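You operate a simulated robot arm through the tools that you are given. There is no shell and no other tool. Be economical: measure what you need, move in short steps, check, and stop when the job is done.

Carry out the task below with a simulated robot arm. There is one attempt and no reset: what you move stays moved.

TASK
Stack the carton marked "92" from the top of the pale bench on top of the carton marked "57". Then fetch the small grey filter from the top of the pale bench and set it on top of the orange filter there.

It is judged by the outcome, as a careful person would: the job done as asked, and still so three seconds after it is handed in. It fails if anything else is knocked over, pushed out of place, dropped, spilled or broken.

THE ROBOT
A 7-joint arm with a two-finger parallel gripper, fixed in place. Base frame: the origin is at the foot of the arm, x ahead of it, y to its left, z up; the work surface is at about z = 0. Lengths are in mm, angles in degrees, forces in N, time in s.
With the tool pointing down near the work surface it reaches from about 220 to 580 mm from the base axis. Its first joint turns from -66.0 to 66.0 degrees. Payload 2.5 kg.
Tool frame: the origin (TCP) lies between the finger pads and is the grasp point; the fingertips stand 23 mm ahead of it; z points along the fingers, y is the line along which they close. The gripper opens to 94 mm. The fingers are 38 mm wide and 10 mm thick; the gripper's body (54 by 96 mm) begins 39 mm behind the TCP.
Orientation is that of the tool frame in the base frame, as [roll, pitch, yaw] about the fixed x, y, z axes, in that order (R = Rz(yaw) Ry(pitch) Rx(roll)). With the fingers straight down and closing along the base's y, the tool's x points along the base's -x, its y along +y and its z along -z.

THE INTERFACE
- The arm moves only by the tool drive_tool. Its argument "increments" is a list of rows, each a list of 3 entries, a list of its own where there are three numbers: the shift along the base's x, y, z in mm, then the turn, a rotation vector about the base's x, y, z in degrees, then the opening in per cent of the stroke, from 0 (shut) to 100 (fully open). In form: [[[x, y, z], [ax, ay, az], hand], ...]. A call has 1 to 12 rows; each row is the pose to reach, as a shift and turn from the pose commanded when the call began. A row lasts 0.2 s, in which the tool goes at most 50 mm and 8.6 degrees; a call with a longer step from one row to the next is refused whole, and so is a gripper value outside its range. A pose out of reach is approached as far as the arm can. The call stops where the force on the tool passes 40 N (or 10 N more than at its start, if that is more) or the arm is blocked; 0.2 s more then pass. The fingers move at their own pace (about 108 mm/s each) and stop on an object; they squeeze with about 31 N. The grip force told is the motor's: it shows also when the fingers shut on nothing. Time passes only in rows, and 0.2 s behind the last, so rows that repeat a pose let the fingers close. It gives the time, the measured TCP pose, the force on the tool (base axes), the opening and the grip force at its end, in the units of the frame above (readings bear some noise), and new pictures: "show" is both (left out), scene, wrist or none.
- Cameras (640 x 400 px; columns grow to the right, rows downward): "scene" is fixed at [120.2, -405.6, 551.1]; the picture's right is [0.83, -0.56, 0.00], its down [-0.29, -0.43, -0.86] and it looks along [0.48, 0.71, -0.52] (base axes); focal length 296 px, centre (320, 200). "wrist" rides on the gripper at [-39, 0, -44] in the tool frame; the picture's right is [0.00, -1.00, 0.00], its down [0.97, 0.00, -0.24] and it looks along [0.24, 0.00, 0.97] (tool axes); focal length 218 px, centre (320, 200).
- measure_at(camera, pixels): for up to 12 pixels [column, row] of the newest picture of that camera ("zoom" is the newest enlarged one), the place [x, y, z] in the base frame of the surface seen there, good to about 2 mm. No time passes.
- close_up(camera, box): a new picture of the part [left, top, right, bottom] of that camera's present view, enlarged. No time passes.
- close_job(): hands the job in; it is judged then, once.

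Work in short steps. Measure before you move; look again where a grasp or a placing could have gone wrong, and mend it. You have 80 turns and 120 pictures in all, the two below and enlarged ones among them. Open the gripper and draw the arm clear of the work before you hand the job in, unless the task says otherwise; then end with one line.

The tools are called after "Emit:" by a JSON object that holds its "name" and its "arguments". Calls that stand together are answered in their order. drive_tool: Moves the arm, as the interface text tells. Its arguments: {"type":"object","properties":{"increments":{"type":"array","items":{"type":"array"}},"show":{"type":"string","enum":["both","scene","wrist","none"]}},"required":["increments"]} The other tools are called the same way: measure_at (camera, pixels) gives the place of the surface under pixels of a picture; close_up (camera, box) takes an enlarged picture of a part of a camera's view; close_job () hands the job in.

At the start:

```text
time: 0.0
tool_pos: [431.5, -41.6, 354.5]
ee_rot: [-180.0, 0.0, -180.0]
contact_force: [-0.1, 0.9, 0.0]
grip_width: 94.2
grasp_force: 0.0
```

scene: 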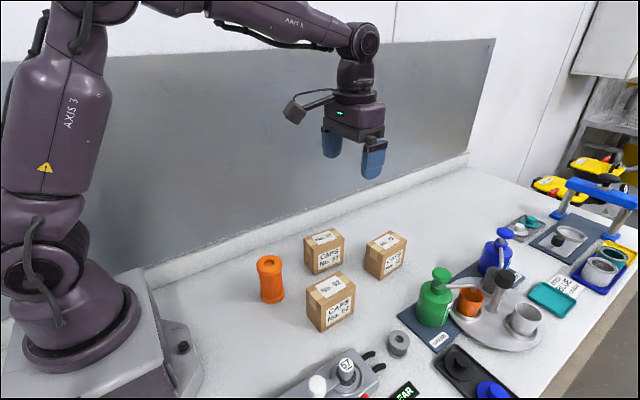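
wrist: 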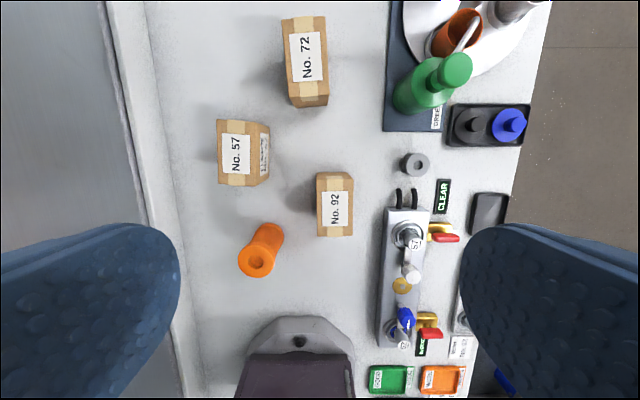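

The pictures show cartons 57 (wrist 240,155), 92 (335,205) and 72, with the grey filter at (413,165) and the orange one at (262,250). I'll enlarge and measure.

Emit:
{"name": "close_up", "arguments": {"camera": "wrist", "box": [200, 80, 440, 290]}}

Emit:
{"name": "close_up", "arguments": {"camera": "scene", "box": [240, 210, 430, 370]}}

Emit:
{"name": "measure_at", "arguments": {"camera": "wrist", "pixels": [[219, 122], [252, 123], [220, 182], [250, 183], [319, 193], [350, 193], [319, 234], [352, 234], [413, 165], [257, 260], [290, 240], [422, 175]]}}

```text
1.90 times, centred on (320, 185) of wrist
```

zoom: 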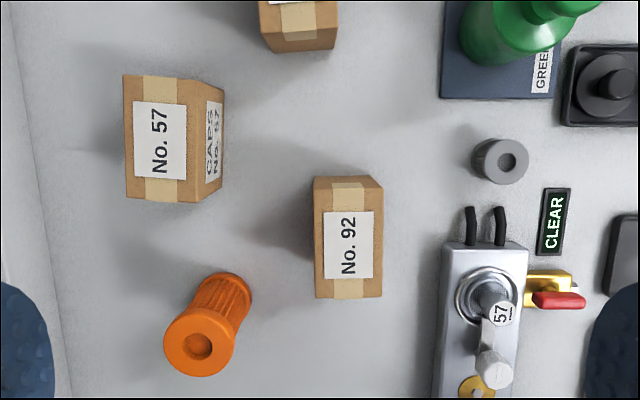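

```text
2.50 times, centred on (335, 290) of scene
```

zoom: 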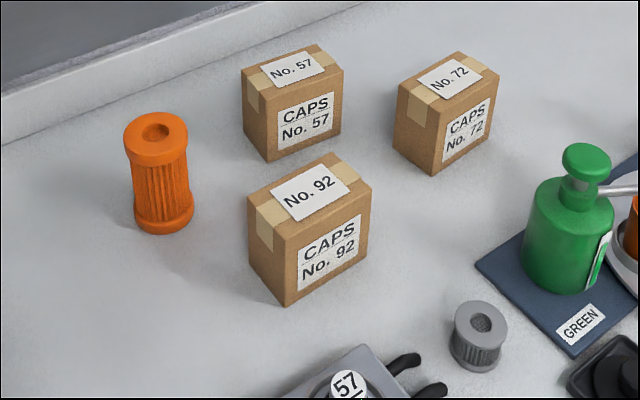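

```text
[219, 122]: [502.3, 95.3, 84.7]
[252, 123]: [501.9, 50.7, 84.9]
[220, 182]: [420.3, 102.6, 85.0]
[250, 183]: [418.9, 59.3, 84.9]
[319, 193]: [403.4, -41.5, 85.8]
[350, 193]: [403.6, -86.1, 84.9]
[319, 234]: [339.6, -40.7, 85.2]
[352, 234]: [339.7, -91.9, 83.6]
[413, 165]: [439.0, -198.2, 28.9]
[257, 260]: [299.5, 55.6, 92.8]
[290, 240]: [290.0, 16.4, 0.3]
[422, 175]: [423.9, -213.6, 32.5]
```

Emit:
{"name": "measure_at", "arguments": {"camera": "zoom", "pixels": [[250, 201], [284, 236], [368, 184], [331, 155], [243, 71], [268, 89], [342, 68], [316, 46], [286, 300], [156, 133], [481, 322], [156, 125]]}}

Emit:
{"name": "measure_at", "arguments": {"camera": "wrist", "pixels": [[318, 182], [351, 182], [318, 233], [351, 233], [218, 121], [248, 122], [218, 181], [246, 184], [408, 156], [426, 165], [417, 156], [417, 174]]}}

```text
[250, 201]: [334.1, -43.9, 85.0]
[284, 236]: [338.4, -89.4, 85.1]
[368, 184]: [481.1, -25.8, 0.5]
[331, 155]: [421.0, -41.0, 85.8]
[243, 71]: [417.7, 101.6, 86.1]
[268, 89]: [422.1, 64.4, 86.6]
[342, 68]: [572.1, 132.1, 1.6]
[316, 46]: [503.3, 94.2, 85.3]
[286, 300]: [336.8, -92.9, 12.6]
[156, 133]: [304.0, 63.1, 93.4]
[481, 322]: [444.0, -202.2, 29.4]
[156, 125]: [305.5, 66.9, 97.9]
```

```text
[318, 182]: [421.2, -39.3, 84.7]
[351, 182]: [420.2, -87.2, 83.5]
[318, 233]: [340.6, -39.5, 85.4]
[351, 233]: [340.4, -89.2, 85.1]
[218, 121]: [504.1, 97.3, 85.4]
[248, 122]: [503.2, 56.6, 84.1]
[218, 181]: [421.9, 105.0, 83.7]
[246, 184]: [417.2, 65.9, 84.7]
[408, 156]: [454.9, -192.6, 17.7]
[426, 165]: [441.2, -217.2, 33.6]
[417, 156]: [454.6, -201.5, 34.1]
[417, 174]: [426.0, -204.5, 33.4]
```

Carton 92 is centred near (379,-66), top at z 85; carton 57 near (461,78), turned about -5.5°. I move above 92.

Emit:
{"name": "drive_tool", "arguments": {"increments": [[[-17, -8, -40], [0, 0, 0], 100], [[-35, -16, -80], [0, 0, 0], 100], [[-52, -24, -120], [0, 0, 0], 100], [[-52, -24, -155], [0, 0, 0], 100]], "show": "wrist"}}

```text
time: 1.0
tool_pos: [379.5, -65.3, 200.8]
ee_rot: [-180.0, 0.0, 180.0]
contact_force: [0.0, -0.3, -0.2]
grip_width: 94.2
grasp_force: 0.0
```

wrist: 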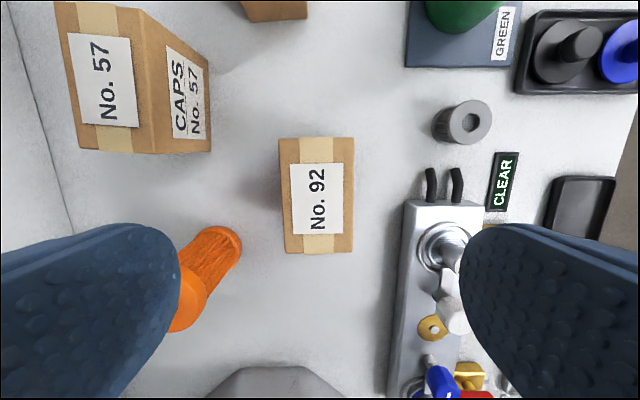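

Emit:
{"name": "measure_at", "arguments": {"camera": "wrist", "pixels": [[281, 142], [351, 141], [287, 250], [351, 249], [58, 6], [136, 12], [81, 146], [150, 150], [465, 195], [470, 240]]}}

```text
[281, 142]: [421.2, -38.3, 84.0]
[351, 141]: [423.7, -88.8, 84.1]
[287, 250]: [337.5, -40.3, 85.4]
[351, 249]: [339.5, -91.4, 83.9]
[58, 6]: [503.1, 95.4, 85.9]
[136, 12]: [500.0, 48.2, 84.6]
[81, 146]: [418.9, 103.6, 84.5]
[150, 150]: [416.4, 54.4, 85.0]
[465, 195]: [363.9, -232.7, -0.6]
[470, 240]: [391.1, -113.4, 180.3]
```

Carton 92: centre (380.4,-65), turned +1.7°. Carton 57: centre (460,75.5), turned about -5°. Descend and grip 92.

Emit:
{"name": "drive_tool", "arguments": {"increments": [[[1, 0.5, -45], [0, 0, 1.7], 100], [[1, 0.5, -90], [0, 0, 1.7], 100], [[1, 0.5, -120], [0, 0, 1.7], 100], [[1, 0.5, -140], [0, 0, 1.7], 100], [[1, 0.5, -140], [0, 0, 1.7], 100], [[1, 0.5, -140], [0, 0, 1.7], 40], [[1, 0.5, -140], [0, 0, 1.7], 40], [[1, 0.5, -140], [0, 0, 1.7], 40], [[1, 0.5, -140], [0, 0, 1.7], 40]], "show": "both"}}

```text
time: 3.0
tool_pos: [381.1, -66.4, 61.2]
ee_rot: [179.9, 0.0, -178.3]
contact_force: [1.0, 0.4, 0.3]
grip_width: 54.8
grasp_force: 31.5
```

scene: 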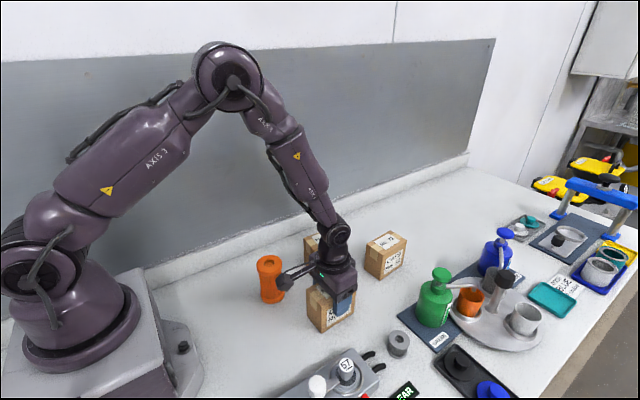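
wrist: 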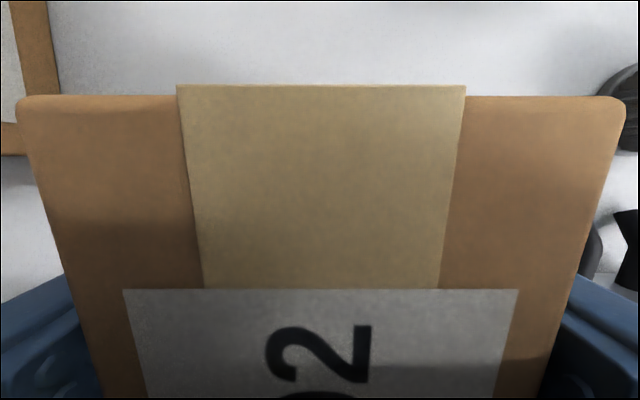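

Carton 92 is held (54.8 mm). Lift and carry it over 57.

Emit:
{"name": "drive_tool", "arguments": {"increments": [[[0, 0, 20], [0, 0, 0], 40], [[0, 0, 60], [0, 0, 0], 40], [[0, 0, 100], [0, 0, 0], 40], [[0, 0, 135], [0, 0, 0], 40], [[16, 28, 135], [0, 0, -1.4], 40], [[32, 56, 135], [0, 0, -2.8], 40], [[48, 84, 135], [0, 0, -4.2], 40], [[64, 112, 135], [0, 0, -5.6], 40], [[80, 141, 135], [0, 0, -6.9], 40], [[80, 141, 135], [0, 0, -6.9], 40]]}}

```text
time: 5.2
tool_pos: [462.0, 78.2, 194.5]
ee_rot: [180.0, 0.0, 174.8]
contact_force: [0.3, 0.6, -0.5]
grip_width: 37.7
grasp_force: 0.1
```

scene: 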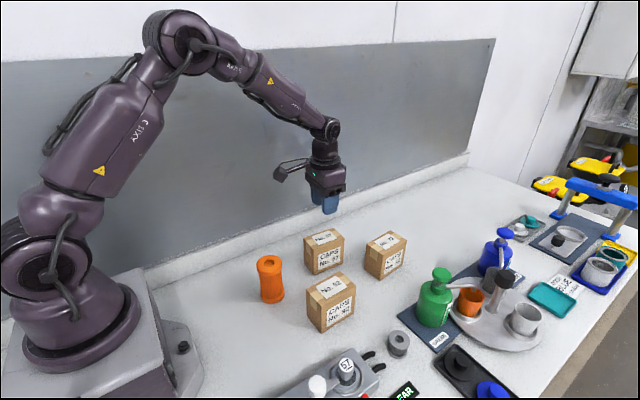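
wrist: 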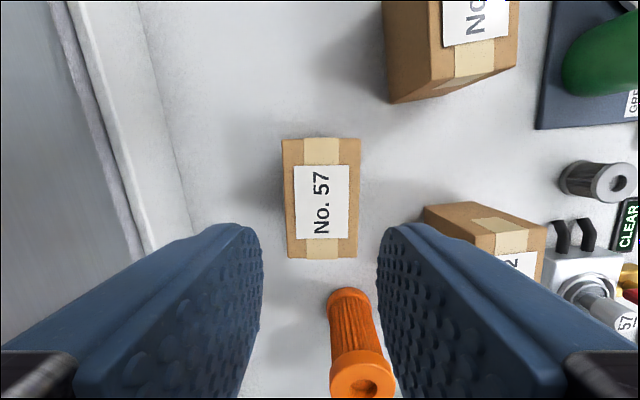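

The carton slipped out on the lift: 92 still stands in about its old place and the fingers hold nothing. I'll measure both cartons and retry more slowly.

Emit:
{"name": "measure_at", "arguments": {"camera": "wrist", "pixels": [[285, 142], [358, 142], [290, 255], [356, 255], [322, 200]]}}

Emit:
{"name": "close_up", "arguments": {"camera": "scene", "box": [240, 210, 430, 370]}}

Emit:
{"name": "measure_at", "arguments": {"camera": "zoom", "pixels": [[250, 201], [284, 236], [331, 157], [286, 300], [366, 187], [250, 260]]}}

```text
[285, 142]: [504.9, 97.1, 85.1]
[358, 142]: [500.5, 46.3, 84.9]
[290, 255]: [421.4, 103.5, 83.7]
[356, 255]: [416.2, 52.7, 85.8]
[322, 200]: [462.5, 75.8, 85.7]
```

```text
2.50 times, centred on (335, 290) of scene
```

zoom: 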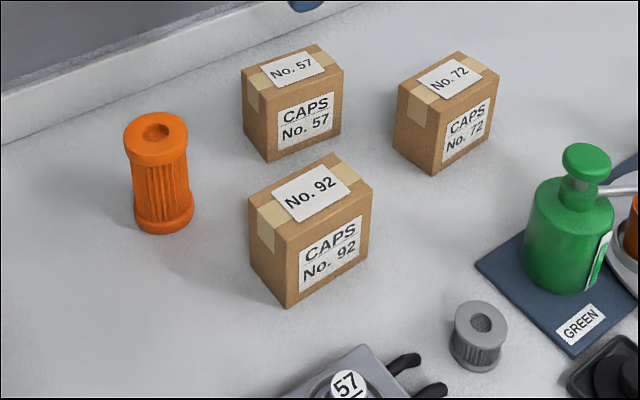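

```text
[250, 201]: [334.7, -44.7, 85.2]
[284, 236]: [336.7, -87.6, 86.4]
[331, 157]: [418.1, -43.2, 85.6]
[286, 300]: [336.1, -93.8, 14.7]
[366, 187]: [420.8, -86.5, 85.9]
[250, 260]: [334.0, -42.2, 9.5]
```

92 is upright at about (379.5,-66), 57 at (460.7,75). Return above 92 with open fingers and look.

Emit:
{"name": "drive_tool", "arguments": {"increments": [[[-16, -28, 0], [0, 0, 1.4], 70], [[-32, -56, 0], [0, 0, 2.8], 100], [[-48, -84, 0], [0, 0, 4.2], 100], [[-64, -112, 0], [0, 0, 5.6], 100], [[-80, -141, 0], [0, 0, 6.9], 100], [[-80, -141, 0], [0, 0, 6.9], 100]], "show": "wrist"}}

```text
time: 6.6
tool_pos: [381.3, -65.9, 193.8]
ee_rot: [-179.9, 0.0, -178.3]
contact_force: [0.3, 0.3, 0.3]
grip_width: 94.1
grasp_force: 0.1
```

wrist: 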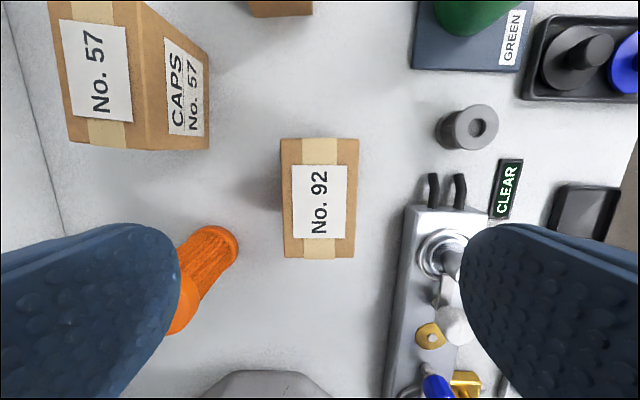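

Well centred. Descend a little deeper (z 54), shut fully, and lift slowly by 10 mm to test the grip.

Emit:
{"name": "drive_tool", "arguments": {"increments": [[[-0.5, 0, -45], [0, 0, 0], 100], [[-0.5, 0, -90], [0, 0, 0], 100], [[-0.5, 0, -120], [0, 0, 0], 100], [[-0.5, 0, -140], [0, 0, 0], 100], [[-0.5, 0, -140], [0, 0, 0], 0], [[-0.5, 0, -140], [0, 0, 0], 0], [[-0.5, 0, -140], [0, 0, 0], 0], [[-0.5, 0, -140], [0, 0, 0], 0], [[-0.5, 0, -138], [0, 0, 0], 0], [[-0.5, 0, -135], [0, 0, 0], 0], [[-0.5, 0, -132], [0, 0, 0], 0], [[-0.5, 0, -129], [0, 0, 0], 0]], "show": "both"}}

```text
time: 9.2
tool_pos: [380.3, -65.4, 64.8]
ee_rot: [-180.0, 0.0, -178.3]
contact_force: [-0.2, 0.2, -0.8]
grip_width: 55.0
grasp_force: 30.9
```

scene: 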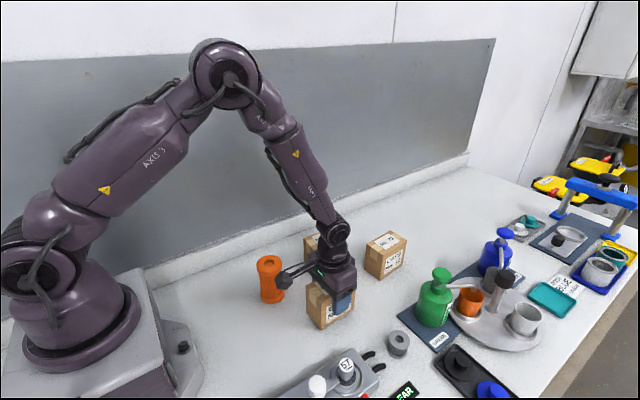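
wrist: 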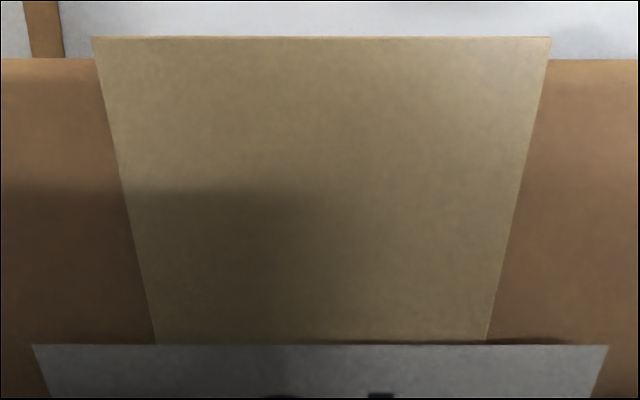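

Emit:
{"name": "measure_at", "arguments": {"camera": "wrist", "pixels": [[320, 60], [320, 150], [320, 250], [100, 100]]}}

Emit:
{"name": "close_up", "arguments": {"camera": "scene", "box": [260, 220, 400, 350]}}

```text
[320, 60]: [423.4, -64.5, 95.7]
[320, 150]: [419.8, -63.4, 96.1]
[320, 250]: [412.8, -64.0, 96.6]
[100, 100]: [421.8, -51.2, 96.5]
```

```text
3.08 times, centred on (330, 285) of scene
```

zoom: 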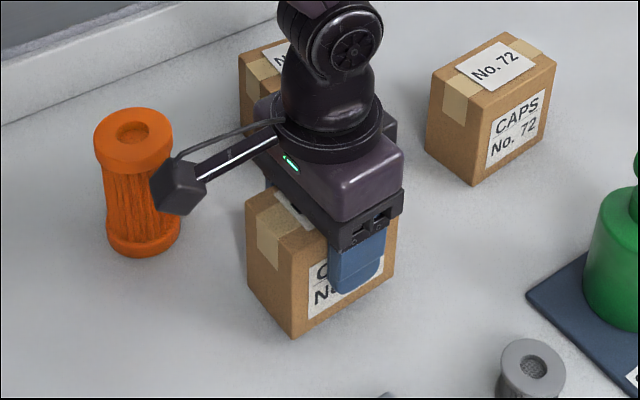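

The carton has risen 11 mm with the fingers, so a gentle lift holds. Continue slowly.

Emit:
{"name": "drive_tool", "arguments": {"increments": [[[0, 0, 3], [0, 0, 0], 0], [[0, 0, 7], [0, 0, 0], 0], [[0, 0, 12], [0, 0, 0], 0], [[0, 0, 18], [0, 0, 0], 0], [[0, 0, 24], [0, 0, 0], 0], [[0, 0, 30], [0, 0, 0], 0], [[0, 0, 36], [0, 0, 0], 0], [[0, 0, 42], [0, 0, 0], 0], [[0, 0, 47], [0, 0, 0], 0], [[0, 0, 51], [0, 0, 0], 0], [[0, 0, 54], [0, 0, 0], 0], [[0, 0, 55], [0, 0, 0], 0]], "show": "both"}}

Emit:
{"name": "measure_at", "arguments": {"camera": "wrist", "pixels": [[320, 60], [320, 250]]}}

```text
time: 11.8
tool_pos: [380.0, -65.2, 120.1]
ee_rot: [180.0, 0.0, -178.4]
contact_force: [-0.1, -0.5, -1.6]
grip_width: 54.7
grasp_force: 31.4
```

scene: 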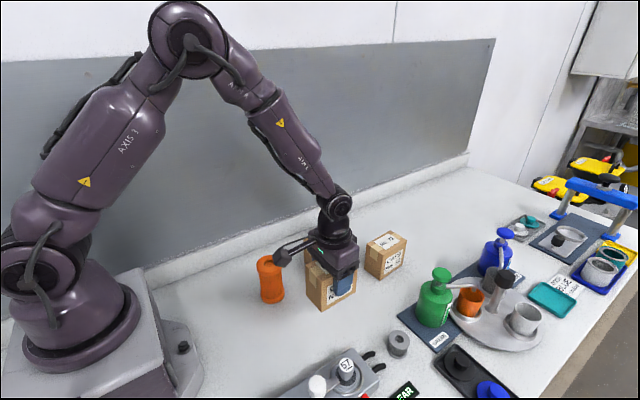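
wrist: 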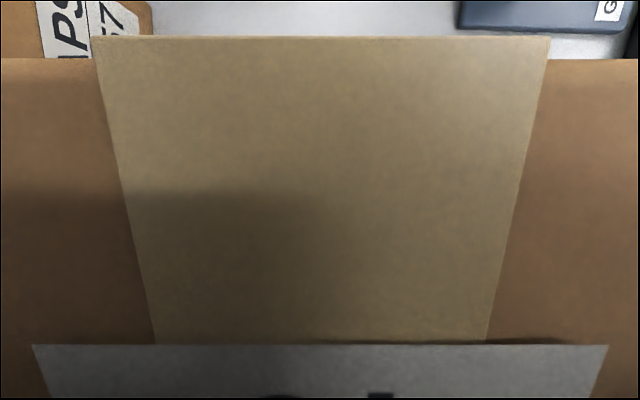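

```text
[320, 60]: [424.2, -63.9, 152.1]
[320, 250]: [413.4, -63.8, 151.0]
```

No slip (top now z 151). Lift another 45 mm.

Emit:
{"name": "drive_tool", "arguments": {"increments": [[[0, 0, 2], [0, 0, 0], 0], [[0, 0, 6], [0, 0, 0], 0], [[0, 0, 12], [0, 0, 0], 0], [[0, 0, 18], [0, 0, 0], 0], [[0, 0, 24], [0, 0, 0], 0], [[0, 0, 30], [0, 0, 0], 0], [[0, 0, 36], [0, 0, 0], 0], [[0, 0, 41], [0, 0, 0], 0], [[0, 0, 44], [0, 0, 0], 0], [[0, 0, 45], [0, 0, 0], 0]], "show": "none"}}

Emit:
{"name": "drive_tool", "arguments": {"increments": [[[1, 2, 0], [0, 0, -0.1], 0], [[4, 6, 0], [0, 0, -0.3], 0], [[8, 13, 0], [0, 0, -0.6], 0], [[13, 21, 0], [0, 0, -1.0], 0], [[18, 30, 0], [0, 0, -1.5], 0], [[23, 39, 0], [0, 0, -2.0], 0], [[28, 48, 0], [0, 0, -2.5], 0], [[32, 56, 0], [0, 0, -2.8], 0], [[36, 62, 0], [0, 0, -3.1], 0], [[38, 66, 0], [0, 0, -3.3], 0], [[39, 69, 0], [0, 0, -3.4], 0], [[40, 70, 0], [0, 0, -3.4], 0]], "show": "both"}}

```text
time: 14.0
tool_pos: [380.6, -66.7, 167.0]
ee_rot: [180.0, 0.0, -178.3]
contact_force: [0.7, -0.4, -2.0]
grip_width: 55.0
grasp_force: 30.5
```

```text
time: 16.6
tool_pos: [420.1, 5.4, 164.8]
ee_rot: [-180.0, 0.0, 178.3]
contact_force: [-0.5, 1.1, -0.8]
grip_width: 54.6
grasp_force: 31.3
```

scene: 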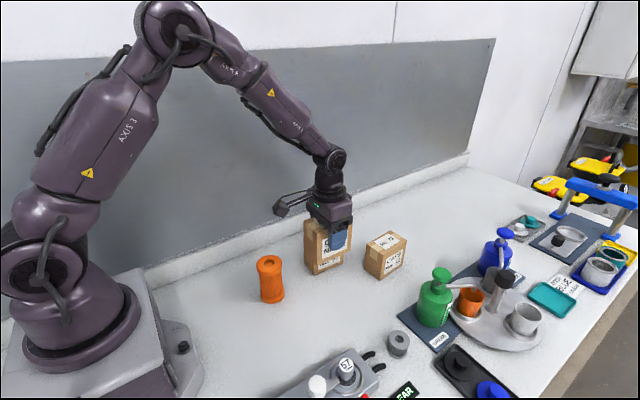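
wrist: 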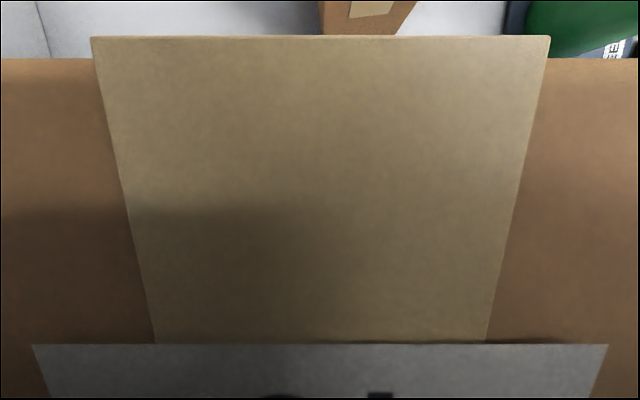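

Emit:
{"name": "drive_tool", "arguments": {"increments": [[[1, 2, 0], [0, 0, -0.1], 0], [[4, 6, 0], [0, 0, -0.3], 0], [[8, 13, 0], [0, 0, -0.6], 0], [[13, 21, 0], [0, 0, -1.0], 0], [[18, 30, 0], [0, 0, -1.5], 0], [[23, 39, 0], [0, 0, -2.0], 0], [[28, 48, 0], [0, 0, -2.5], 0], [[32, 56, 0], [0, 0, -2.8], 0], [[36, 62, 0], [0, 0, -3.1], 0], [[39, 66, 0], [0, 0, -3.3], 0], [[40.5, 69, 0], [0, 0, -3.4], 0], [[41.5, 70, 0], [0, 0, -3.4], 0]], "show": "scene"}}

Emit:
{"name": "close_up", "arguments": {"camera": "scene", "box": [270, 170, 400, 290]}}

```text
time: 19.2
tool_pos: [462.3, 74.3, 164.7]
ee_rot: [-180.0, 0.0, 174.8]
contact_force: [0.1, 0.4, -2.2]
grip_width: 54.7
grasp_force: 31.7
```

scene: 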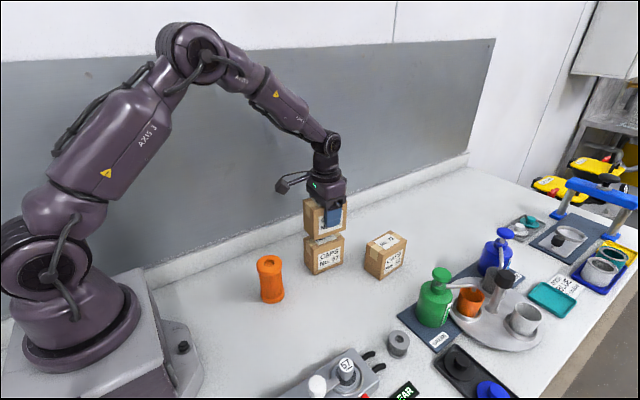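

```text
3.33 times, centred on (335, 230) of scene
```

zoom: 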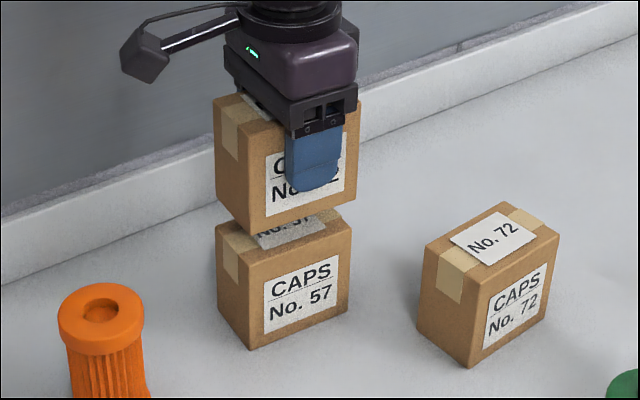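

Emit:
{"name": "measure_at", "arguments": {"camera": "zoom", "pixels": [[250, 228], [251, 265], [218, 196], [219, 229], [352, 183], [347, 238], [235, 170], [235, 265], [270, 215], [270, 290], [253, 180], [249, 340]]}}

```text
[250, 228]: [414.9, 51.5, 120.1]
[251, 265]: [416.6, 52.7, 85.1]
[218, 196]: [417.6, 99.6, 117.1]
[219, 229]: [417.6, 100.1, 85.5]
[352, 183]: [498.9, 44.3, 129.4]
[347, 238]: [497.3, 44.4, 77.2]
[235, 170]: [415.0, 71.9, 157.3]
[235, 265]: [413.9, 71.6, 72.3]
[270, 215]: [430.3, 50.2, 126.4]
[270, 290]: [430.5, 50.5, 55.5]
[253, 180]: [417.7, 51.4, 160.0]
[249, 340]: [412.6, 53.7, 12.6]
```

Aligned within about 1 mm; the gap is about 25 mm. Lower gently.

Emit:
{"name": "drive_tool", "arguments": {"increments": [[[0, 0, -2], [0, 0, 0], 0], [[0, 0, -6], [0, 0, 0], 0], [[0, 0, -10], [0, 0, 0], 0], [[0, 0, -14], [0, 0, 0], 0], [[0, 0, -18], [0, 0, 0], 0], [[0, 0, -21], [0, 0, 0], 0], [[0, 0, -23], [0, 0, 0], 0], [[0, 0, -24], [0, 0, 0], 0]], "show": "none"}}

Emit:
{"name": "close_up", "arguments": {"camera": "scene", "box": [285, 190, 375, 280]}}

```text
time: 21.0
tool_pos: [461.3, 73.5, 141.1]
ee_rot: [-180.0, 0.0, 174.9]
contact_force: [0.1, -0.1, -0.8]
grip_width: 54.8
grasp_force: 30.5
```

```text
4.44 times, centred on (330, 235) of scene
```

zoom: 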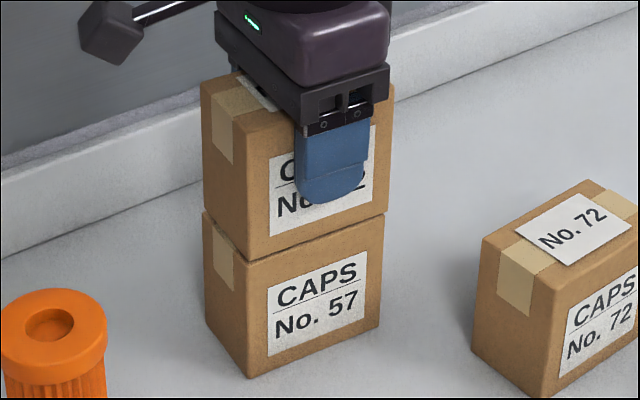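

Emit:
{"name": "drive_tool", "arguments": {"increments": [[[0, 0, -0.5], [0, 0, 0], 0], [[0, 0, -1], [0, 0, 0], 0], [[0, 0, -1.5], [0, 0, 0], 0]], "show": "none"}}

```text
time: 21.8
tool_pos: [462.7, 74.3, 140.2]
ee_rot: [180.0, 0.0, 175.0]
contact_force: [0.4, -1.3, -2.3]
grip_width: 54.6
grasp_force: 31.6
```

Emit:
{"name": "drive_tool", "arguments": {"increments": [[[0, 0, -0.7], [0, 0, 0], 0], [[0, 0, -1.4], [0, 0, 0], 0]], "show": "none"}}

Emit:
{"name": "close_up", "arguments": {"camera": "scene", "box": [285, 190, 375, 280]}}

```text
time: 22.4
tool_pos: [461.6, 75.1, 138.8]
ee_rot: [-179.9, 0.1, 174.9]
contact_force: [-2.7, 0.2, 7.6]
grip_width: 54.8
grasp_force: 30.6
```

```text
4.44 times, centred on (330, 235) of scene
```

zoom: 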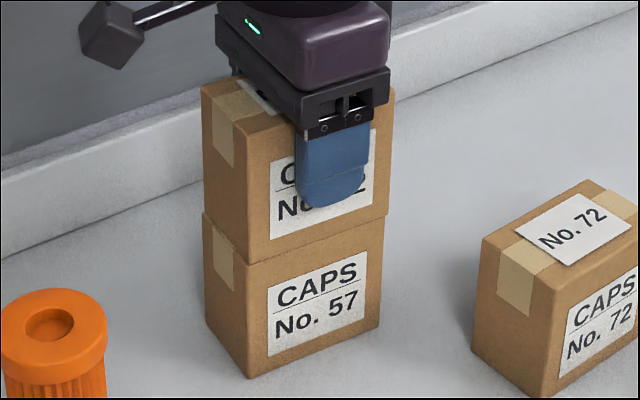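

Contact is felt (7.6 N up). Release, then rise clear.

Emit:
{"name": "drive_tool", "arguments": {"increments": [[[0, 0, 0.5], [0, 0, 0], 65], [[0, 0, 0.5], [0, 0, 0], 85], [[0, 0, 0.5], [0, 0, 0], 85], [[0, 0, 15], [0, 0, 0], 85], [[0, 0, 45], [0, 0, 0], 85], [[0, 0, 85], [0, 0, 0], 85], [[0, 0, 120], [0, 0, 0], 85]], "show": "both"}}

Emit:
{"name": "close_up", "arguments": {"camera": "scene", "box": [240, 180, 440, 370]}}

```text
time: 24.0
tool_pos: [460.7, 75.2, 258.6]
ee_rot: [180.0, -0.1, 174.9]
contact_force: [0.0, -0.7, 0.6]
grip_width: 79.9
grasp_force: 0.1
```

scene: 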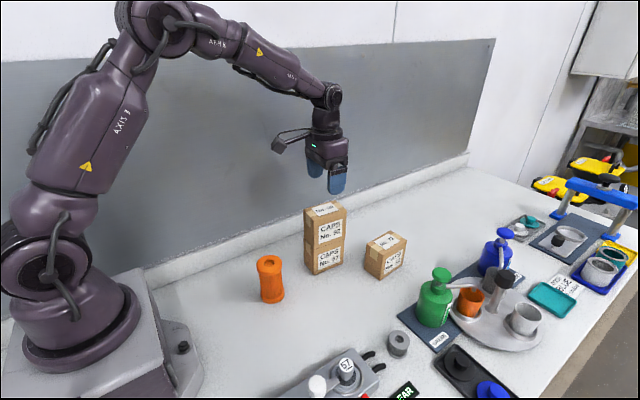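
wrist: 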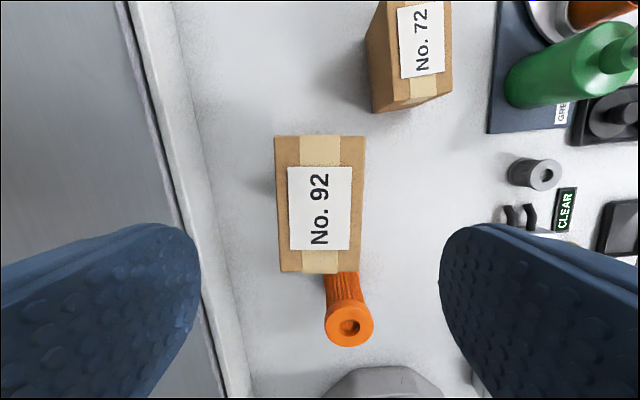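

```text
2.11 times, centred on (340, 275) of scene
```

zoom: 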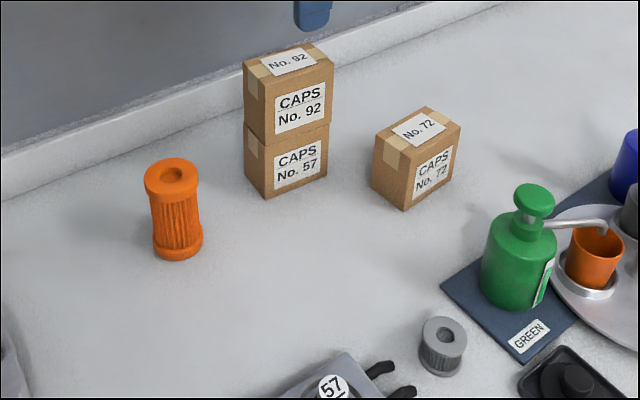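

The stack stands well. Now move above the grey filter (about 441,-204) at height and look.

Emit:
{"name": "drive_tool", "arguments": {"increments": [[[-3, -47, 0], [0, 0, 1], 85], [[-6, -94, 0], [0, 0, 2], 85], [[-9, -141, 0], [0, 0, 3], 85], [[-12, -188, 0], [0, 0, 4], 85], [[-16, -235, 0], [0, 0, 5], 85], [[-20, -279, 0], [0, 0, 5.1], 85], [[-20, -279, -40], [0, 0, 5.1], 85], [[-20, -279, -75], [0, 0, 5.1], 85], [[-20, -279, -75], [0, 0, 5.1], 85]], "show": "both"}}

Emit:
{"name": "close_up", "arguments": {"camera": "wrist", "box": [220, 80, 420, 280]}}

```text
time: 26.0
tool_pos: [443.4, -204.8, 183.1]
ee_rot: [180.0, 0.0, -180.0]
contact_force: [0.3, 0.8, 0.8]
grip_width: 80.0
grasp_force: 0.0
```

scene: 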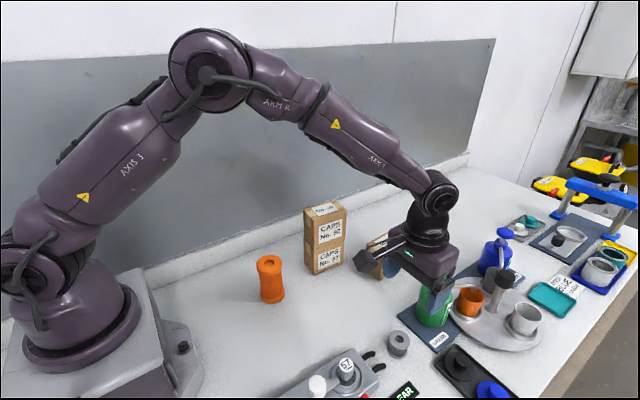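
wrist: 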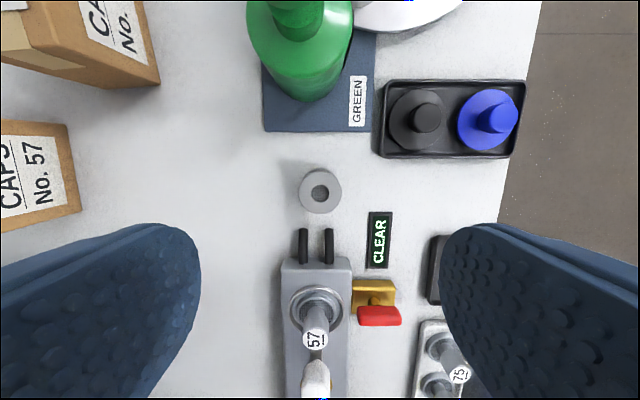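

```text
2.00 times, centred on (320, 180) of wrist
```

zoom: 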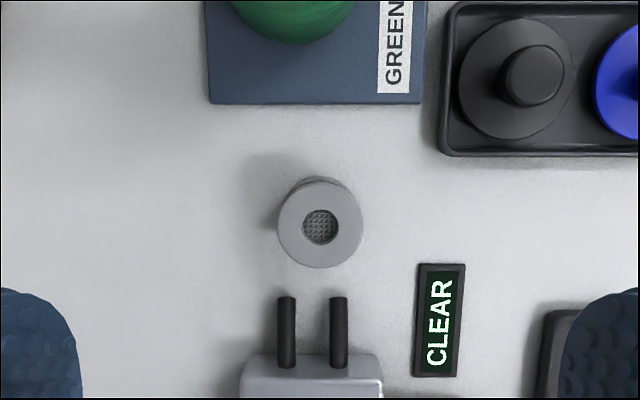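

Emit:
{"name": "measure_at", "arguments": {"camera": "wrist", "pixels": [[301, 191], [340, 191], [320, 173], [320, 211], [313, 205], [303, 229], [329, 229], [375, 115], [320, 132], [380, 215], [283, 262], [300, 60]]}}

Emit:
{"name": "measure_at", "arguments": {"camera": "scene", "pixels": [[269, 263], [257, 263], [282, 263], [269, 257], [270, 271], [270, 300], [272, 285], [398, 334]]}}

Emit:
{"name": "close_up", "arguments": {"camera": "scene", "box": [230, 240, 310, 310]}}

```text
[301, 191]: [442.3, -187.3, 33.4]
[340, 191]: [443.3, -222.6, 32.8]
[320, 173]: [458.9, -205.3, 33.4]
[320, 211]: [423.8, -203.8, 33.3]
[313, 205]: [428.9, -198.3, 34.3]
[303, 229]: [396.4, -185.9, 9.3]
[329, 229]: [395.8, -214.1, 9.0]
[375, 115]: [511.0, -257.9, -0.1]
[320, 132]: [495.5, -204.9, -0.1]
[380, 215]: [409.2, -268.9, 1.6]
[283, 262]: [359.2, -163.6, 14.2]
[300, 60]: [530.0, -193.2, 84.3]
```

```text
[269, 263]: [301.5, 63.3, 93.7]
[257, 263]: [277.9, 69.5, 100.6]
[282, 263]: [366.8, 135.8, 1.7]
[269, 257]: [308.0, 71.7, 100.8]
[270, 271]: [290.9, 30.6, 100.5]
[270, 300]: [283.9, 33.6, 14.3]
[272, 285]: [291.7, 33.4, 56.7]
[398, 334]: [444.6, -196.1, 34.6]
```

```text
5.71 times, centred on (270, 275) of scene
```

zoom: 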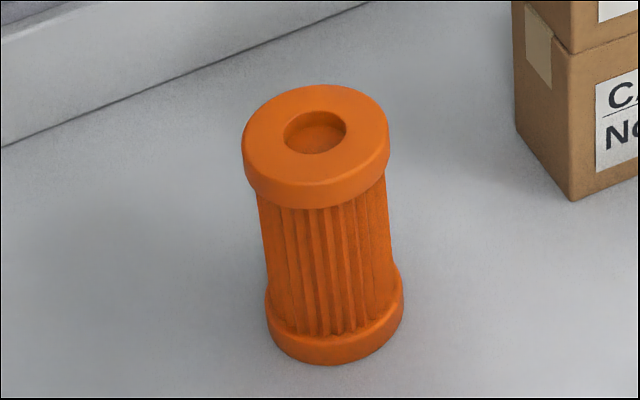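

The grey filter is at (441.5,-204.5), Ø about 37, top z 34. A dark box sticks out of the gripper at scene (365,272); I measure it, the manifold knobs, and the pump for clearance.

Emit:
{"name": "measure_at", "arguments": {"camera": "scene", "pixels": [[365, 270], [370, 283], [380, 262], [430, 260], [345, 365], [317, 383], [441, 275], [432, 300], [422, 290], [390, 262]]}}

Emit:
{"name": "measure_at", "arguments": {"camera": "zoom", "pixels": [[247, 140], [385, 140], [316, 90], [316, 178], [270, 105], [362, 105], [270, 165], [362, 165], [316, 200], [335, 355]]}}

Emit:
{"name": "close_up", "arguments": {"camera": "scene", "box": [330, 190, 480, 360]}}

```text
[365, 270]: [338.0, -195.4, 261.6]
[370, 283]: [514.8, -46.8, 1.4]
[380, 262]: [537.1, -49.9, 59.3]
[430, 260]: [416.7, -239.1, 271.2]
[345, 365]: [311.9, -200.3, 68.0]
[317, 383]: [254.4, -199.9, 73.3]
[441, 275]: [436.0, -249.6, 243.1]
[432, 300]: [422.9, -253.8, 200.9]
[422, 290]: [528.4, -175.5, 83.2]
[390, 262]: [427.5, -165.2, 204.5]
```

```text
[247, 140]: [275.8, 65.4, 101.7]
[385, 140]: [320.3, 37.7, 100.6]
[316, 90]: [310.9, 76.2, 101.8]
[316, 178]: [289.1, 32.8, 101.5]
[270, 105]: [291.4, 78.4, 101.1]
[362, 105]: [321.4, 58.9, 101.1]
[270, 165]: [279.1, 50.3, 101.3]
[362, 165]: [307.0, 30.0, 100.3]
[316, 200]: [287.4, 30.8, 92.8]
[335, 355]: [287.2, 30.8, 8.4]
```

```text
2.35 times, centred on (405, 275) of scene
```

zoom: 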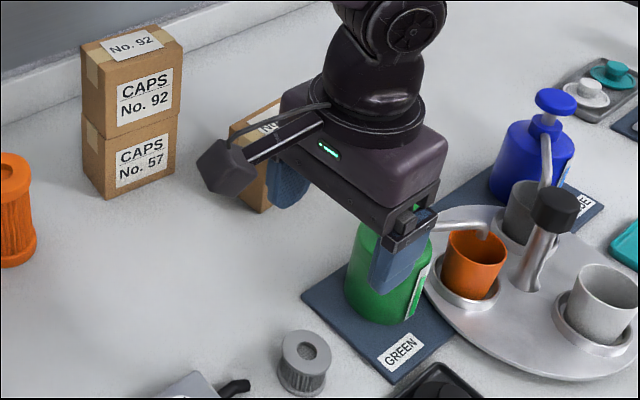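

Emit:
{"name": "measure_at", "arguments": {"camera": "zoom", "pixels": [[213, 188], [200, 165], [235, 185], [238, 150], [222, 145], [220, 175], [250, 155]]}}

Emit:
{"name": "measure_at", "arguments": {"camera": "wrist", "pixels": [[316, 310], [314, 340], [303, 232], [329, 232], [318, 300], [300, 95], [310, 30]]}}

```text
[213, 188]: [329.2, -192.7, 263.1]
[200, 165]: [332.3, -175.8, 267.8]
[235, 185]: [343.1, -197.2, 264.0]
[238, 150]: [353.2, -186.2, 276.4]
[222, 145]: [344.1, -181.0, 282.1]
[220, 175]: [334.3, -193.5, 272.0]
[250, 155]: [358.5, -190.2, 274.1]
```

```text
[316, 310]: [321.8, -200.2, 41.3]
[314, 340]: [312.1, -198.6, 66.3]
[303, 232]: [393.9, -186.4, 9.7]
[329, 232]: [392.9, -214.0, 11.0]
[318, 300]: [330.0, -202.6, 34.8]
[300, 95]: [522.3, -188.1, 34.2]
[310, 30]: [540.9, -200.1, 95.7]
```

The box's underside is 77 mm above the TCP, so it clears the knobs (z 73). Lower onto the grey filter with the fingers at 60 mm.

Emit:
{"name": "drive_tool", "arguments": {"increments": [[[0, 0, -40], [0, 0, 0], 64], [[0, 0, -80], [0, 0, 0], 64], [[0, 0, -110], [0, 0, 0], 64], [[0, 0, -135], [0, 0, 0], 64], [[0, 0, -135], [0, 0, 0], 64]], "show": "both"}}

Emit:
{"name": "close_up", "arguments": {"camera": "scene", "box": [330, 250, 480, 390]}}

```text
time: 27.2
tool_pos: [441.7, -203.8, 48.9]
ee_rot: [-179.9, 0.0, -180.0]
contact_force: [0.5, -0.7, -0.2]
grip_width: 60.0
grasp_force: 0.0
```

scene: 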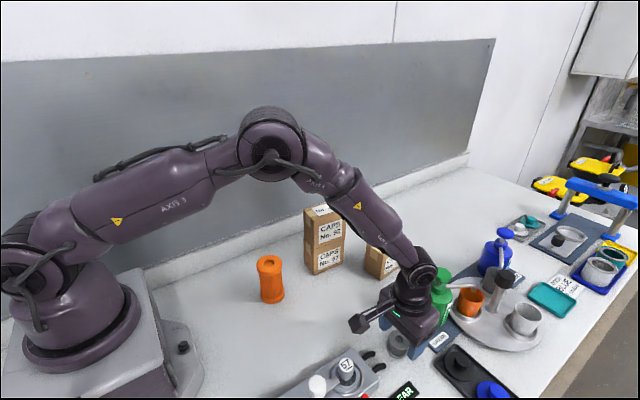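
wrist: 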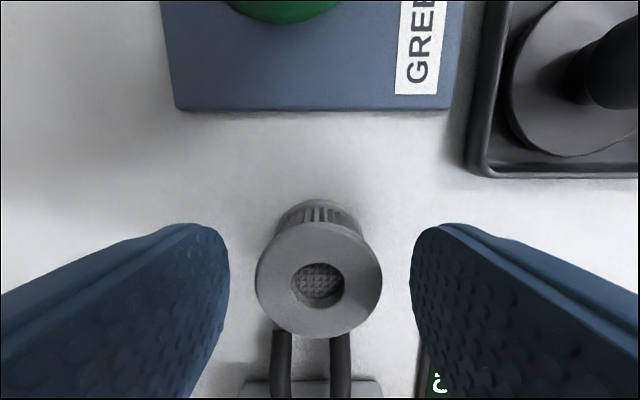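

```text
2.86 times, centred on (405, 320) of scene
```

zoom: 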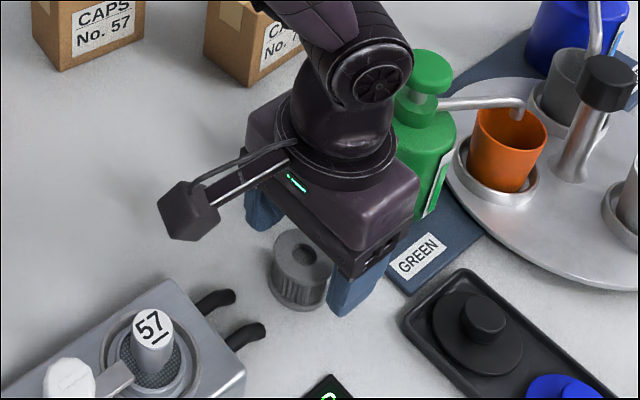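

Everything is clear and centred. Go down 20 mm, shut, and lift gently.

Emit:
{"name": "drive_tool", "arguments": {"increments": [[[0, 0, -10], [0, 0, 0], 64], [[0, 0, -20], [0, 0, 0], 64], [[0, 0, -20], [0, 0, 0], 30], [[0, 0, -20], [0, 0, 0], 0], [[0, 0, -20], [0, 0, 0], 0], [[0, 0, -20], [0, 0, 0], 0], [[0, 0, -20], [0, 0, 0], 0], [[0, 0, -18], [0, 0, 0], 0], [[0, 0, -15], [0, 0, 0], 0], [[0, 0, -10], [0, 0, 0], 0], [[0, 0, -5], [0, 0, 0], 0], [[0, 0, 0], [0, 0, 0], 0]], "show": "both"}}

Emit:
{"name": "measure_at", "arguments": {"camera": "wrist", "pixels": [[320, 240], [290, 310], [350, 310], [320, 340]]}}

```text
time: 29.8
tool_pos: [442.3, -203.6, 48.7]
ee_rot: [-179.9, 0.0, 180.0]
contact_force: [0.7, -0.6, -0.4]
grip_width: 37.3
grasp_force: 31.0
```

scene: 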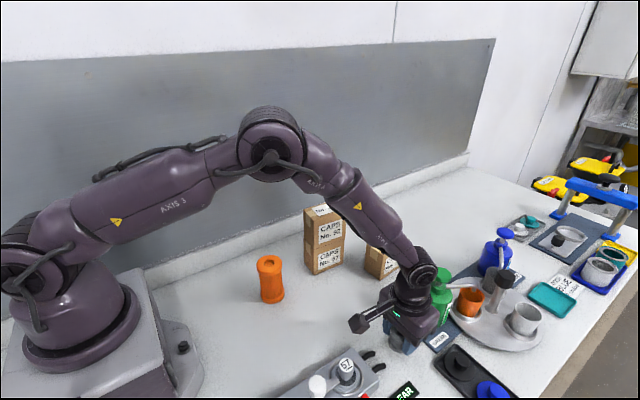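
wrist: 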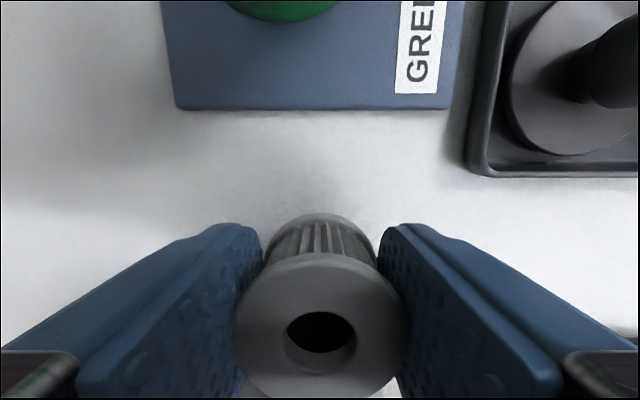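

```text
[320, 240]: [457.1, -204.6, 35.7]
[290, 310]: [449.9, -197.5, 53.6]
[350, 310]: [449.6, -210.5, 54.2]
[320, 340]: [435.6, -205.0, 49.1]
```

Held (37.3 mm, top risen to z 54). Lift gently further.

Emit:
{"name": "drive_tool", "arguments": {"increments": [[[0, 0, 4], [0, 0, 0], 0], [[0, 0, 12], [0, 0, 0], 0], [[0, 0, 23], [0, 0, 0], 0], [[0, 0, 35], [0, 0, 0], 0], [[0, 0, 47], [0, 0, 0], 0], [[0, 0, 59], [0, 0, 0], 0], [[0, 0, 71], [0, 0, 0], 0], [[0, 0, 83], [0, 0, 0], 0], [[0, 0, 95], [0, 0, 0], 0], [[0, 0, 105], [0, 0, 0], 0], [[0, 0, 112], [0, 0, 0], 0], [[0, 0, 116], [0, 0, 0], 0]], "show": "none"}}

Emit:
{"name": "drive_tool", "arguments": {"increments": [[[-2, 4, 0], [0, 0, 0], 0], [[-6, 11, 0], [0, 0, 0], 0], [[-12, 22, 0], [0, 0, 0], 0], [[-19, 35, 0], [0, 0, 0], 0], [[-26, 48, 0], [0, 0, 0], 0], [[-34, 62, 0], [0, 0, 0], 0], [[-42, 76, 0], [0, 0, 0], 0], [[-50, 90, 0], [0, 0, 0], 0], [[-57, 103, 0], [0, 0, 0], 0], [[-63, 114, 0], [0, 0, 0], 0], [[-67, 122, 0], [0, 0, 0], 0], [[-70, 127, 0], [0, 0, 0], 0]], "show": "scene"}}

```text
time: 32.4
tool_pos: [441.2, -204.5, 164.6]
ee_rot: [180.0, 0.0, -180.0]
contact_force: [-0.2, -0.6, -0.2]
grip_width: 37.4
grasp_force: 30.9
```

```text
time: 35.0
tool_pos: [372.0, -77.4, 164.8]
ee_rot: [-180.0, 0.0, -180.0]
contact_force: [0.4, -0.4, 0.5]
grip_width: 37.2
grasp_force: 31.2
```

scene: 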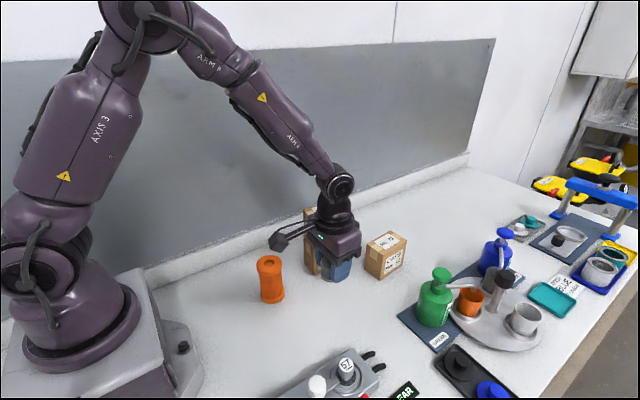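

Emit:
{"name": "drive_tool", "arguments": {"increments": [[[-2, 4, 0], [0, 0, 0], 0], [[-6, 11, 0], [0, 0, 0], 0], [[-12, 22, 0], [0, 0, 0], 0], [[-19, 35, 0], [0, 0, 0], 0], [[-26, 48, 0], [0, 0, 0], 0], [[-34, 62, 0], [0, 0, 0], 0], [[-42, 76, 0], [0, 0, 0], 0], [[-50, 91, 0], [0, 0, 0], 0], [[-58, 105, 0], [0, 0, 0], 0], [[-65, 118, 0], [0, 0, 0], 0], [[-70, 127, 0], [0, 0, 0], 0], [[-72, 131, 0], [0, 0, 0], 0]], "show": "both"}}

Emit:
{"name": "close_up", "arguments": {"camera": "scene", "box": [220, 200, 320, 310]}}

```text
time: 37.6
tool_pos: [300.2, 54.0, 164.1]
ee_rot: [180.0, -0.1, 179.9]
contact_force: [-0.2, 0.1, 0.5]
grip_width: 37.5
grasp_force: 30.6
```

scene: 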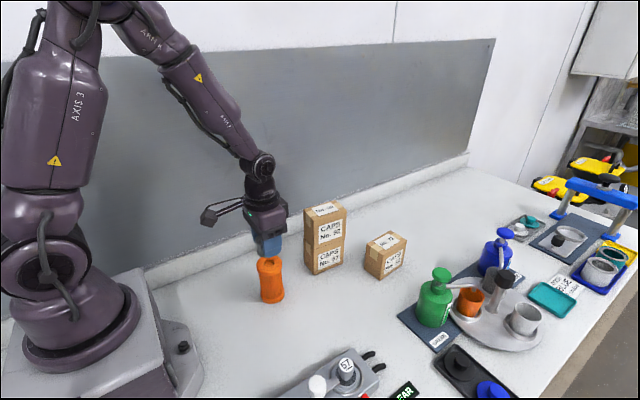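
wrist: 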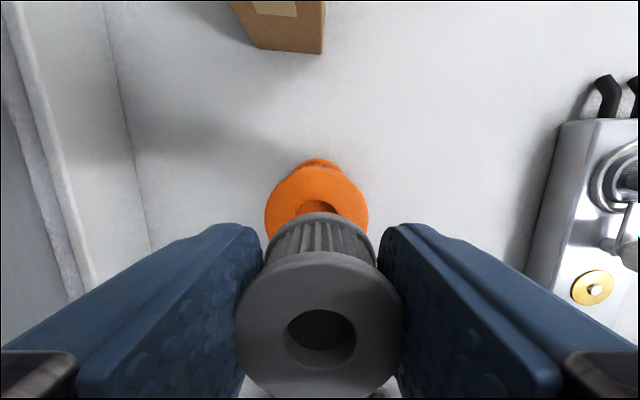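

```text
3.64 times, centred on (270, 255) of scene
```

zoom: 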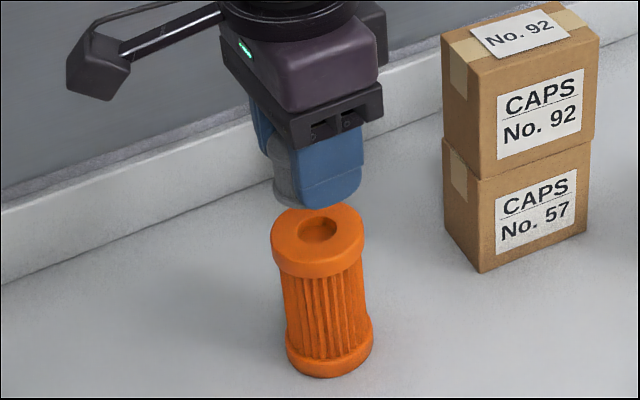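

Measure the orange rim and the grey filter from the wrist to verify alignment.

Emit:
{"name": "measure_at", "arguments": {"camera": "wrist", "pixels": [[267, 213], [366, 213], [318, 170], [285, 180], [350, 180], [320, 256], [238, 320], [402, 320], [322, 396]]}}

Emit:
{"name": "measure_at", "arguments": {"camera": "zoom", "pixels": [[280, 190], [275, 235], [362, 235], [318, 267], [285, 258], [350, 258]]}}

```text
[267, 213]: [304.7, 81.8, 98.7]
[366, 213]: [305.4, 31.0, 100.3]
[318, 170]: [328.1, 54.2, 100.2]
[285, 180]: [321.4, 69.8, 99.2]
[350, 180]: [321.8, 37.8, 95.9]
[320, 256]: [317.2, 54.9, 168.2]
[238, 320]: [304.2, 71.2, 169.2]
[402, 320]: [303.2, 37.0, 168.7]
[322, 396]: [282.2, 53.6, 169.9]
```

```text
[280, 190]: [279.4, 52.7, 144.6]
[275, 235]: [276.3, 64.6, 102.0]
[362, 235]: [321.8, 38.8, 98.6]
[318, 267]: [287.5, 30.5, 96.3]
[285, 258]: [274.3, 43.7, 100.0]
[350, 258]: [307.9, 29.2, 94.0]
```

Aligned within about 1 mm. Lower by 32 mm, then creep to contact.

Emit:
{"name": "drive_tool", "arguments": {"increments": [[[0, 0.5, -3], [0, 0, 0], 0], [[0.5, 0.8, -9], [0, 0, 0], 0], [[0.5, 0.8, -15], [0, 0, 0], 0], [[0.5, 0.8, -21], [0, 0, 0], 0], [[0.5, 0.8, -26], [0, 0, 0], 0], [[0.5, 0.8, -29], [0, 0, 0], 0], [[0.5, 0.8, -31], [0, 0, 0], 0], [[0.5, 0.8, -32], [0, 0, 0], 0]], "show": "none"}}

Emit:
{"name": "close_up", "arguments": {"camera": "scene", "box": [235, 215, 305, 300]}}

```text
time: 39.4
tool_pos: [300.6, 54.0, 131.1]
ee_rot: [-180.0, 0.0, 180.0]
contact_force: [-0.1, 0.4, -0.5]
grip_width: 37.3
grasp_force: 30.4
```

```text
4.71 times, centred on (270, 258) of scene
```

zoom: 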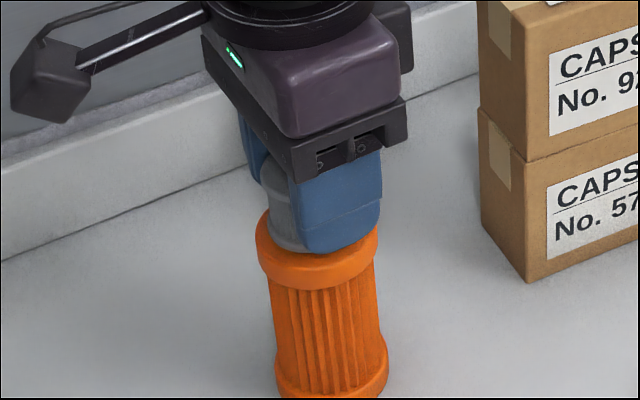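

Emit:
{"name": "drive_tool", "arguments": {"increments": [[[0, 0, -0.6], [0, 0, 0], 0], [[0, 0, -1.2], [0, 0, 0], 0]], "show": "none"}}

```text
time: 40.0
tool_pos: [300.8, 55.8, 130.3]
ee_rot: [180.0, -0.1, 180.0]
contact_force: [0.4, 0.7, 0.6]
grip_width: 37.0
grasp_force: 30.6
```

Emit:
{"name": "drive_tool", "arguments": {"increments": [[[0, 0, -0.6], [0, 0, 0], 0], [[0, 0, -1.0], [0, 0, 0], 0]], "show": "none"}}

```text
time: 40.6
tool_pos: [300.5, 54.9, 131.0]
ee_rot: [-180.0, 0.1, 179.9]
contact_force: [0.5, 0.1, -0.2]
grip_width: 37.3
grasp_force: 31.0
```

Emit:
{"name": "drive_tool", "arguments": {"increments": [[[0, 0, -0.5], [0, 0, 0], 0], [[0, 0, -1.0], [0, 0, 0], 0]], "show": "none"}}

Emit:
{"name": "close_up", "arguments": {"camera": "scene", "box": [245, 235, 295, 285]}}

```text
time: 41.2
tool_pos: [300.7, 55.4, 130.2]
ee_rot: [180.0, 0.1, -180.0]
contact_force: [0.1, -0.5, 0.1]
grip_width: 37.4
grasp_force: 30.9
```

```text
8.00 times, centred on (270, 260) of scene
```

zoom: 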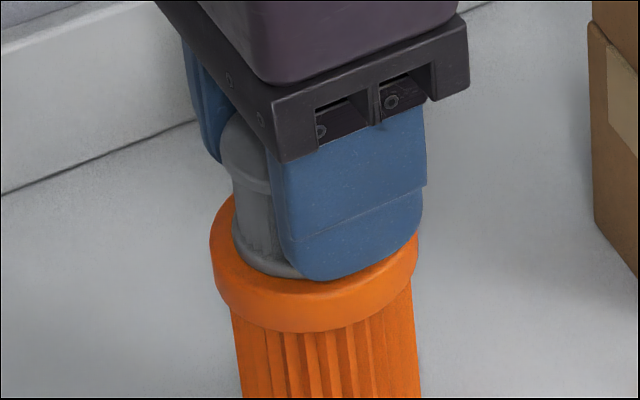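

Emit:
{"name": "drive_tool", "arguments": {"increments": [[[0, 0, -0.5], [0, 0, 0], 0], [[0, 0, -1.0], [0, 0, 0], 0]], "show": "none"}}

```text
time: 41.8
tool_pos: [300.4, 54.5, 128.6]
ee_rot: [-180.0, 0.2, -180.0]
contact_force: [0.1, -0.1, 7.8]
grip_width: 37.3
grasp_force: 31.5
```

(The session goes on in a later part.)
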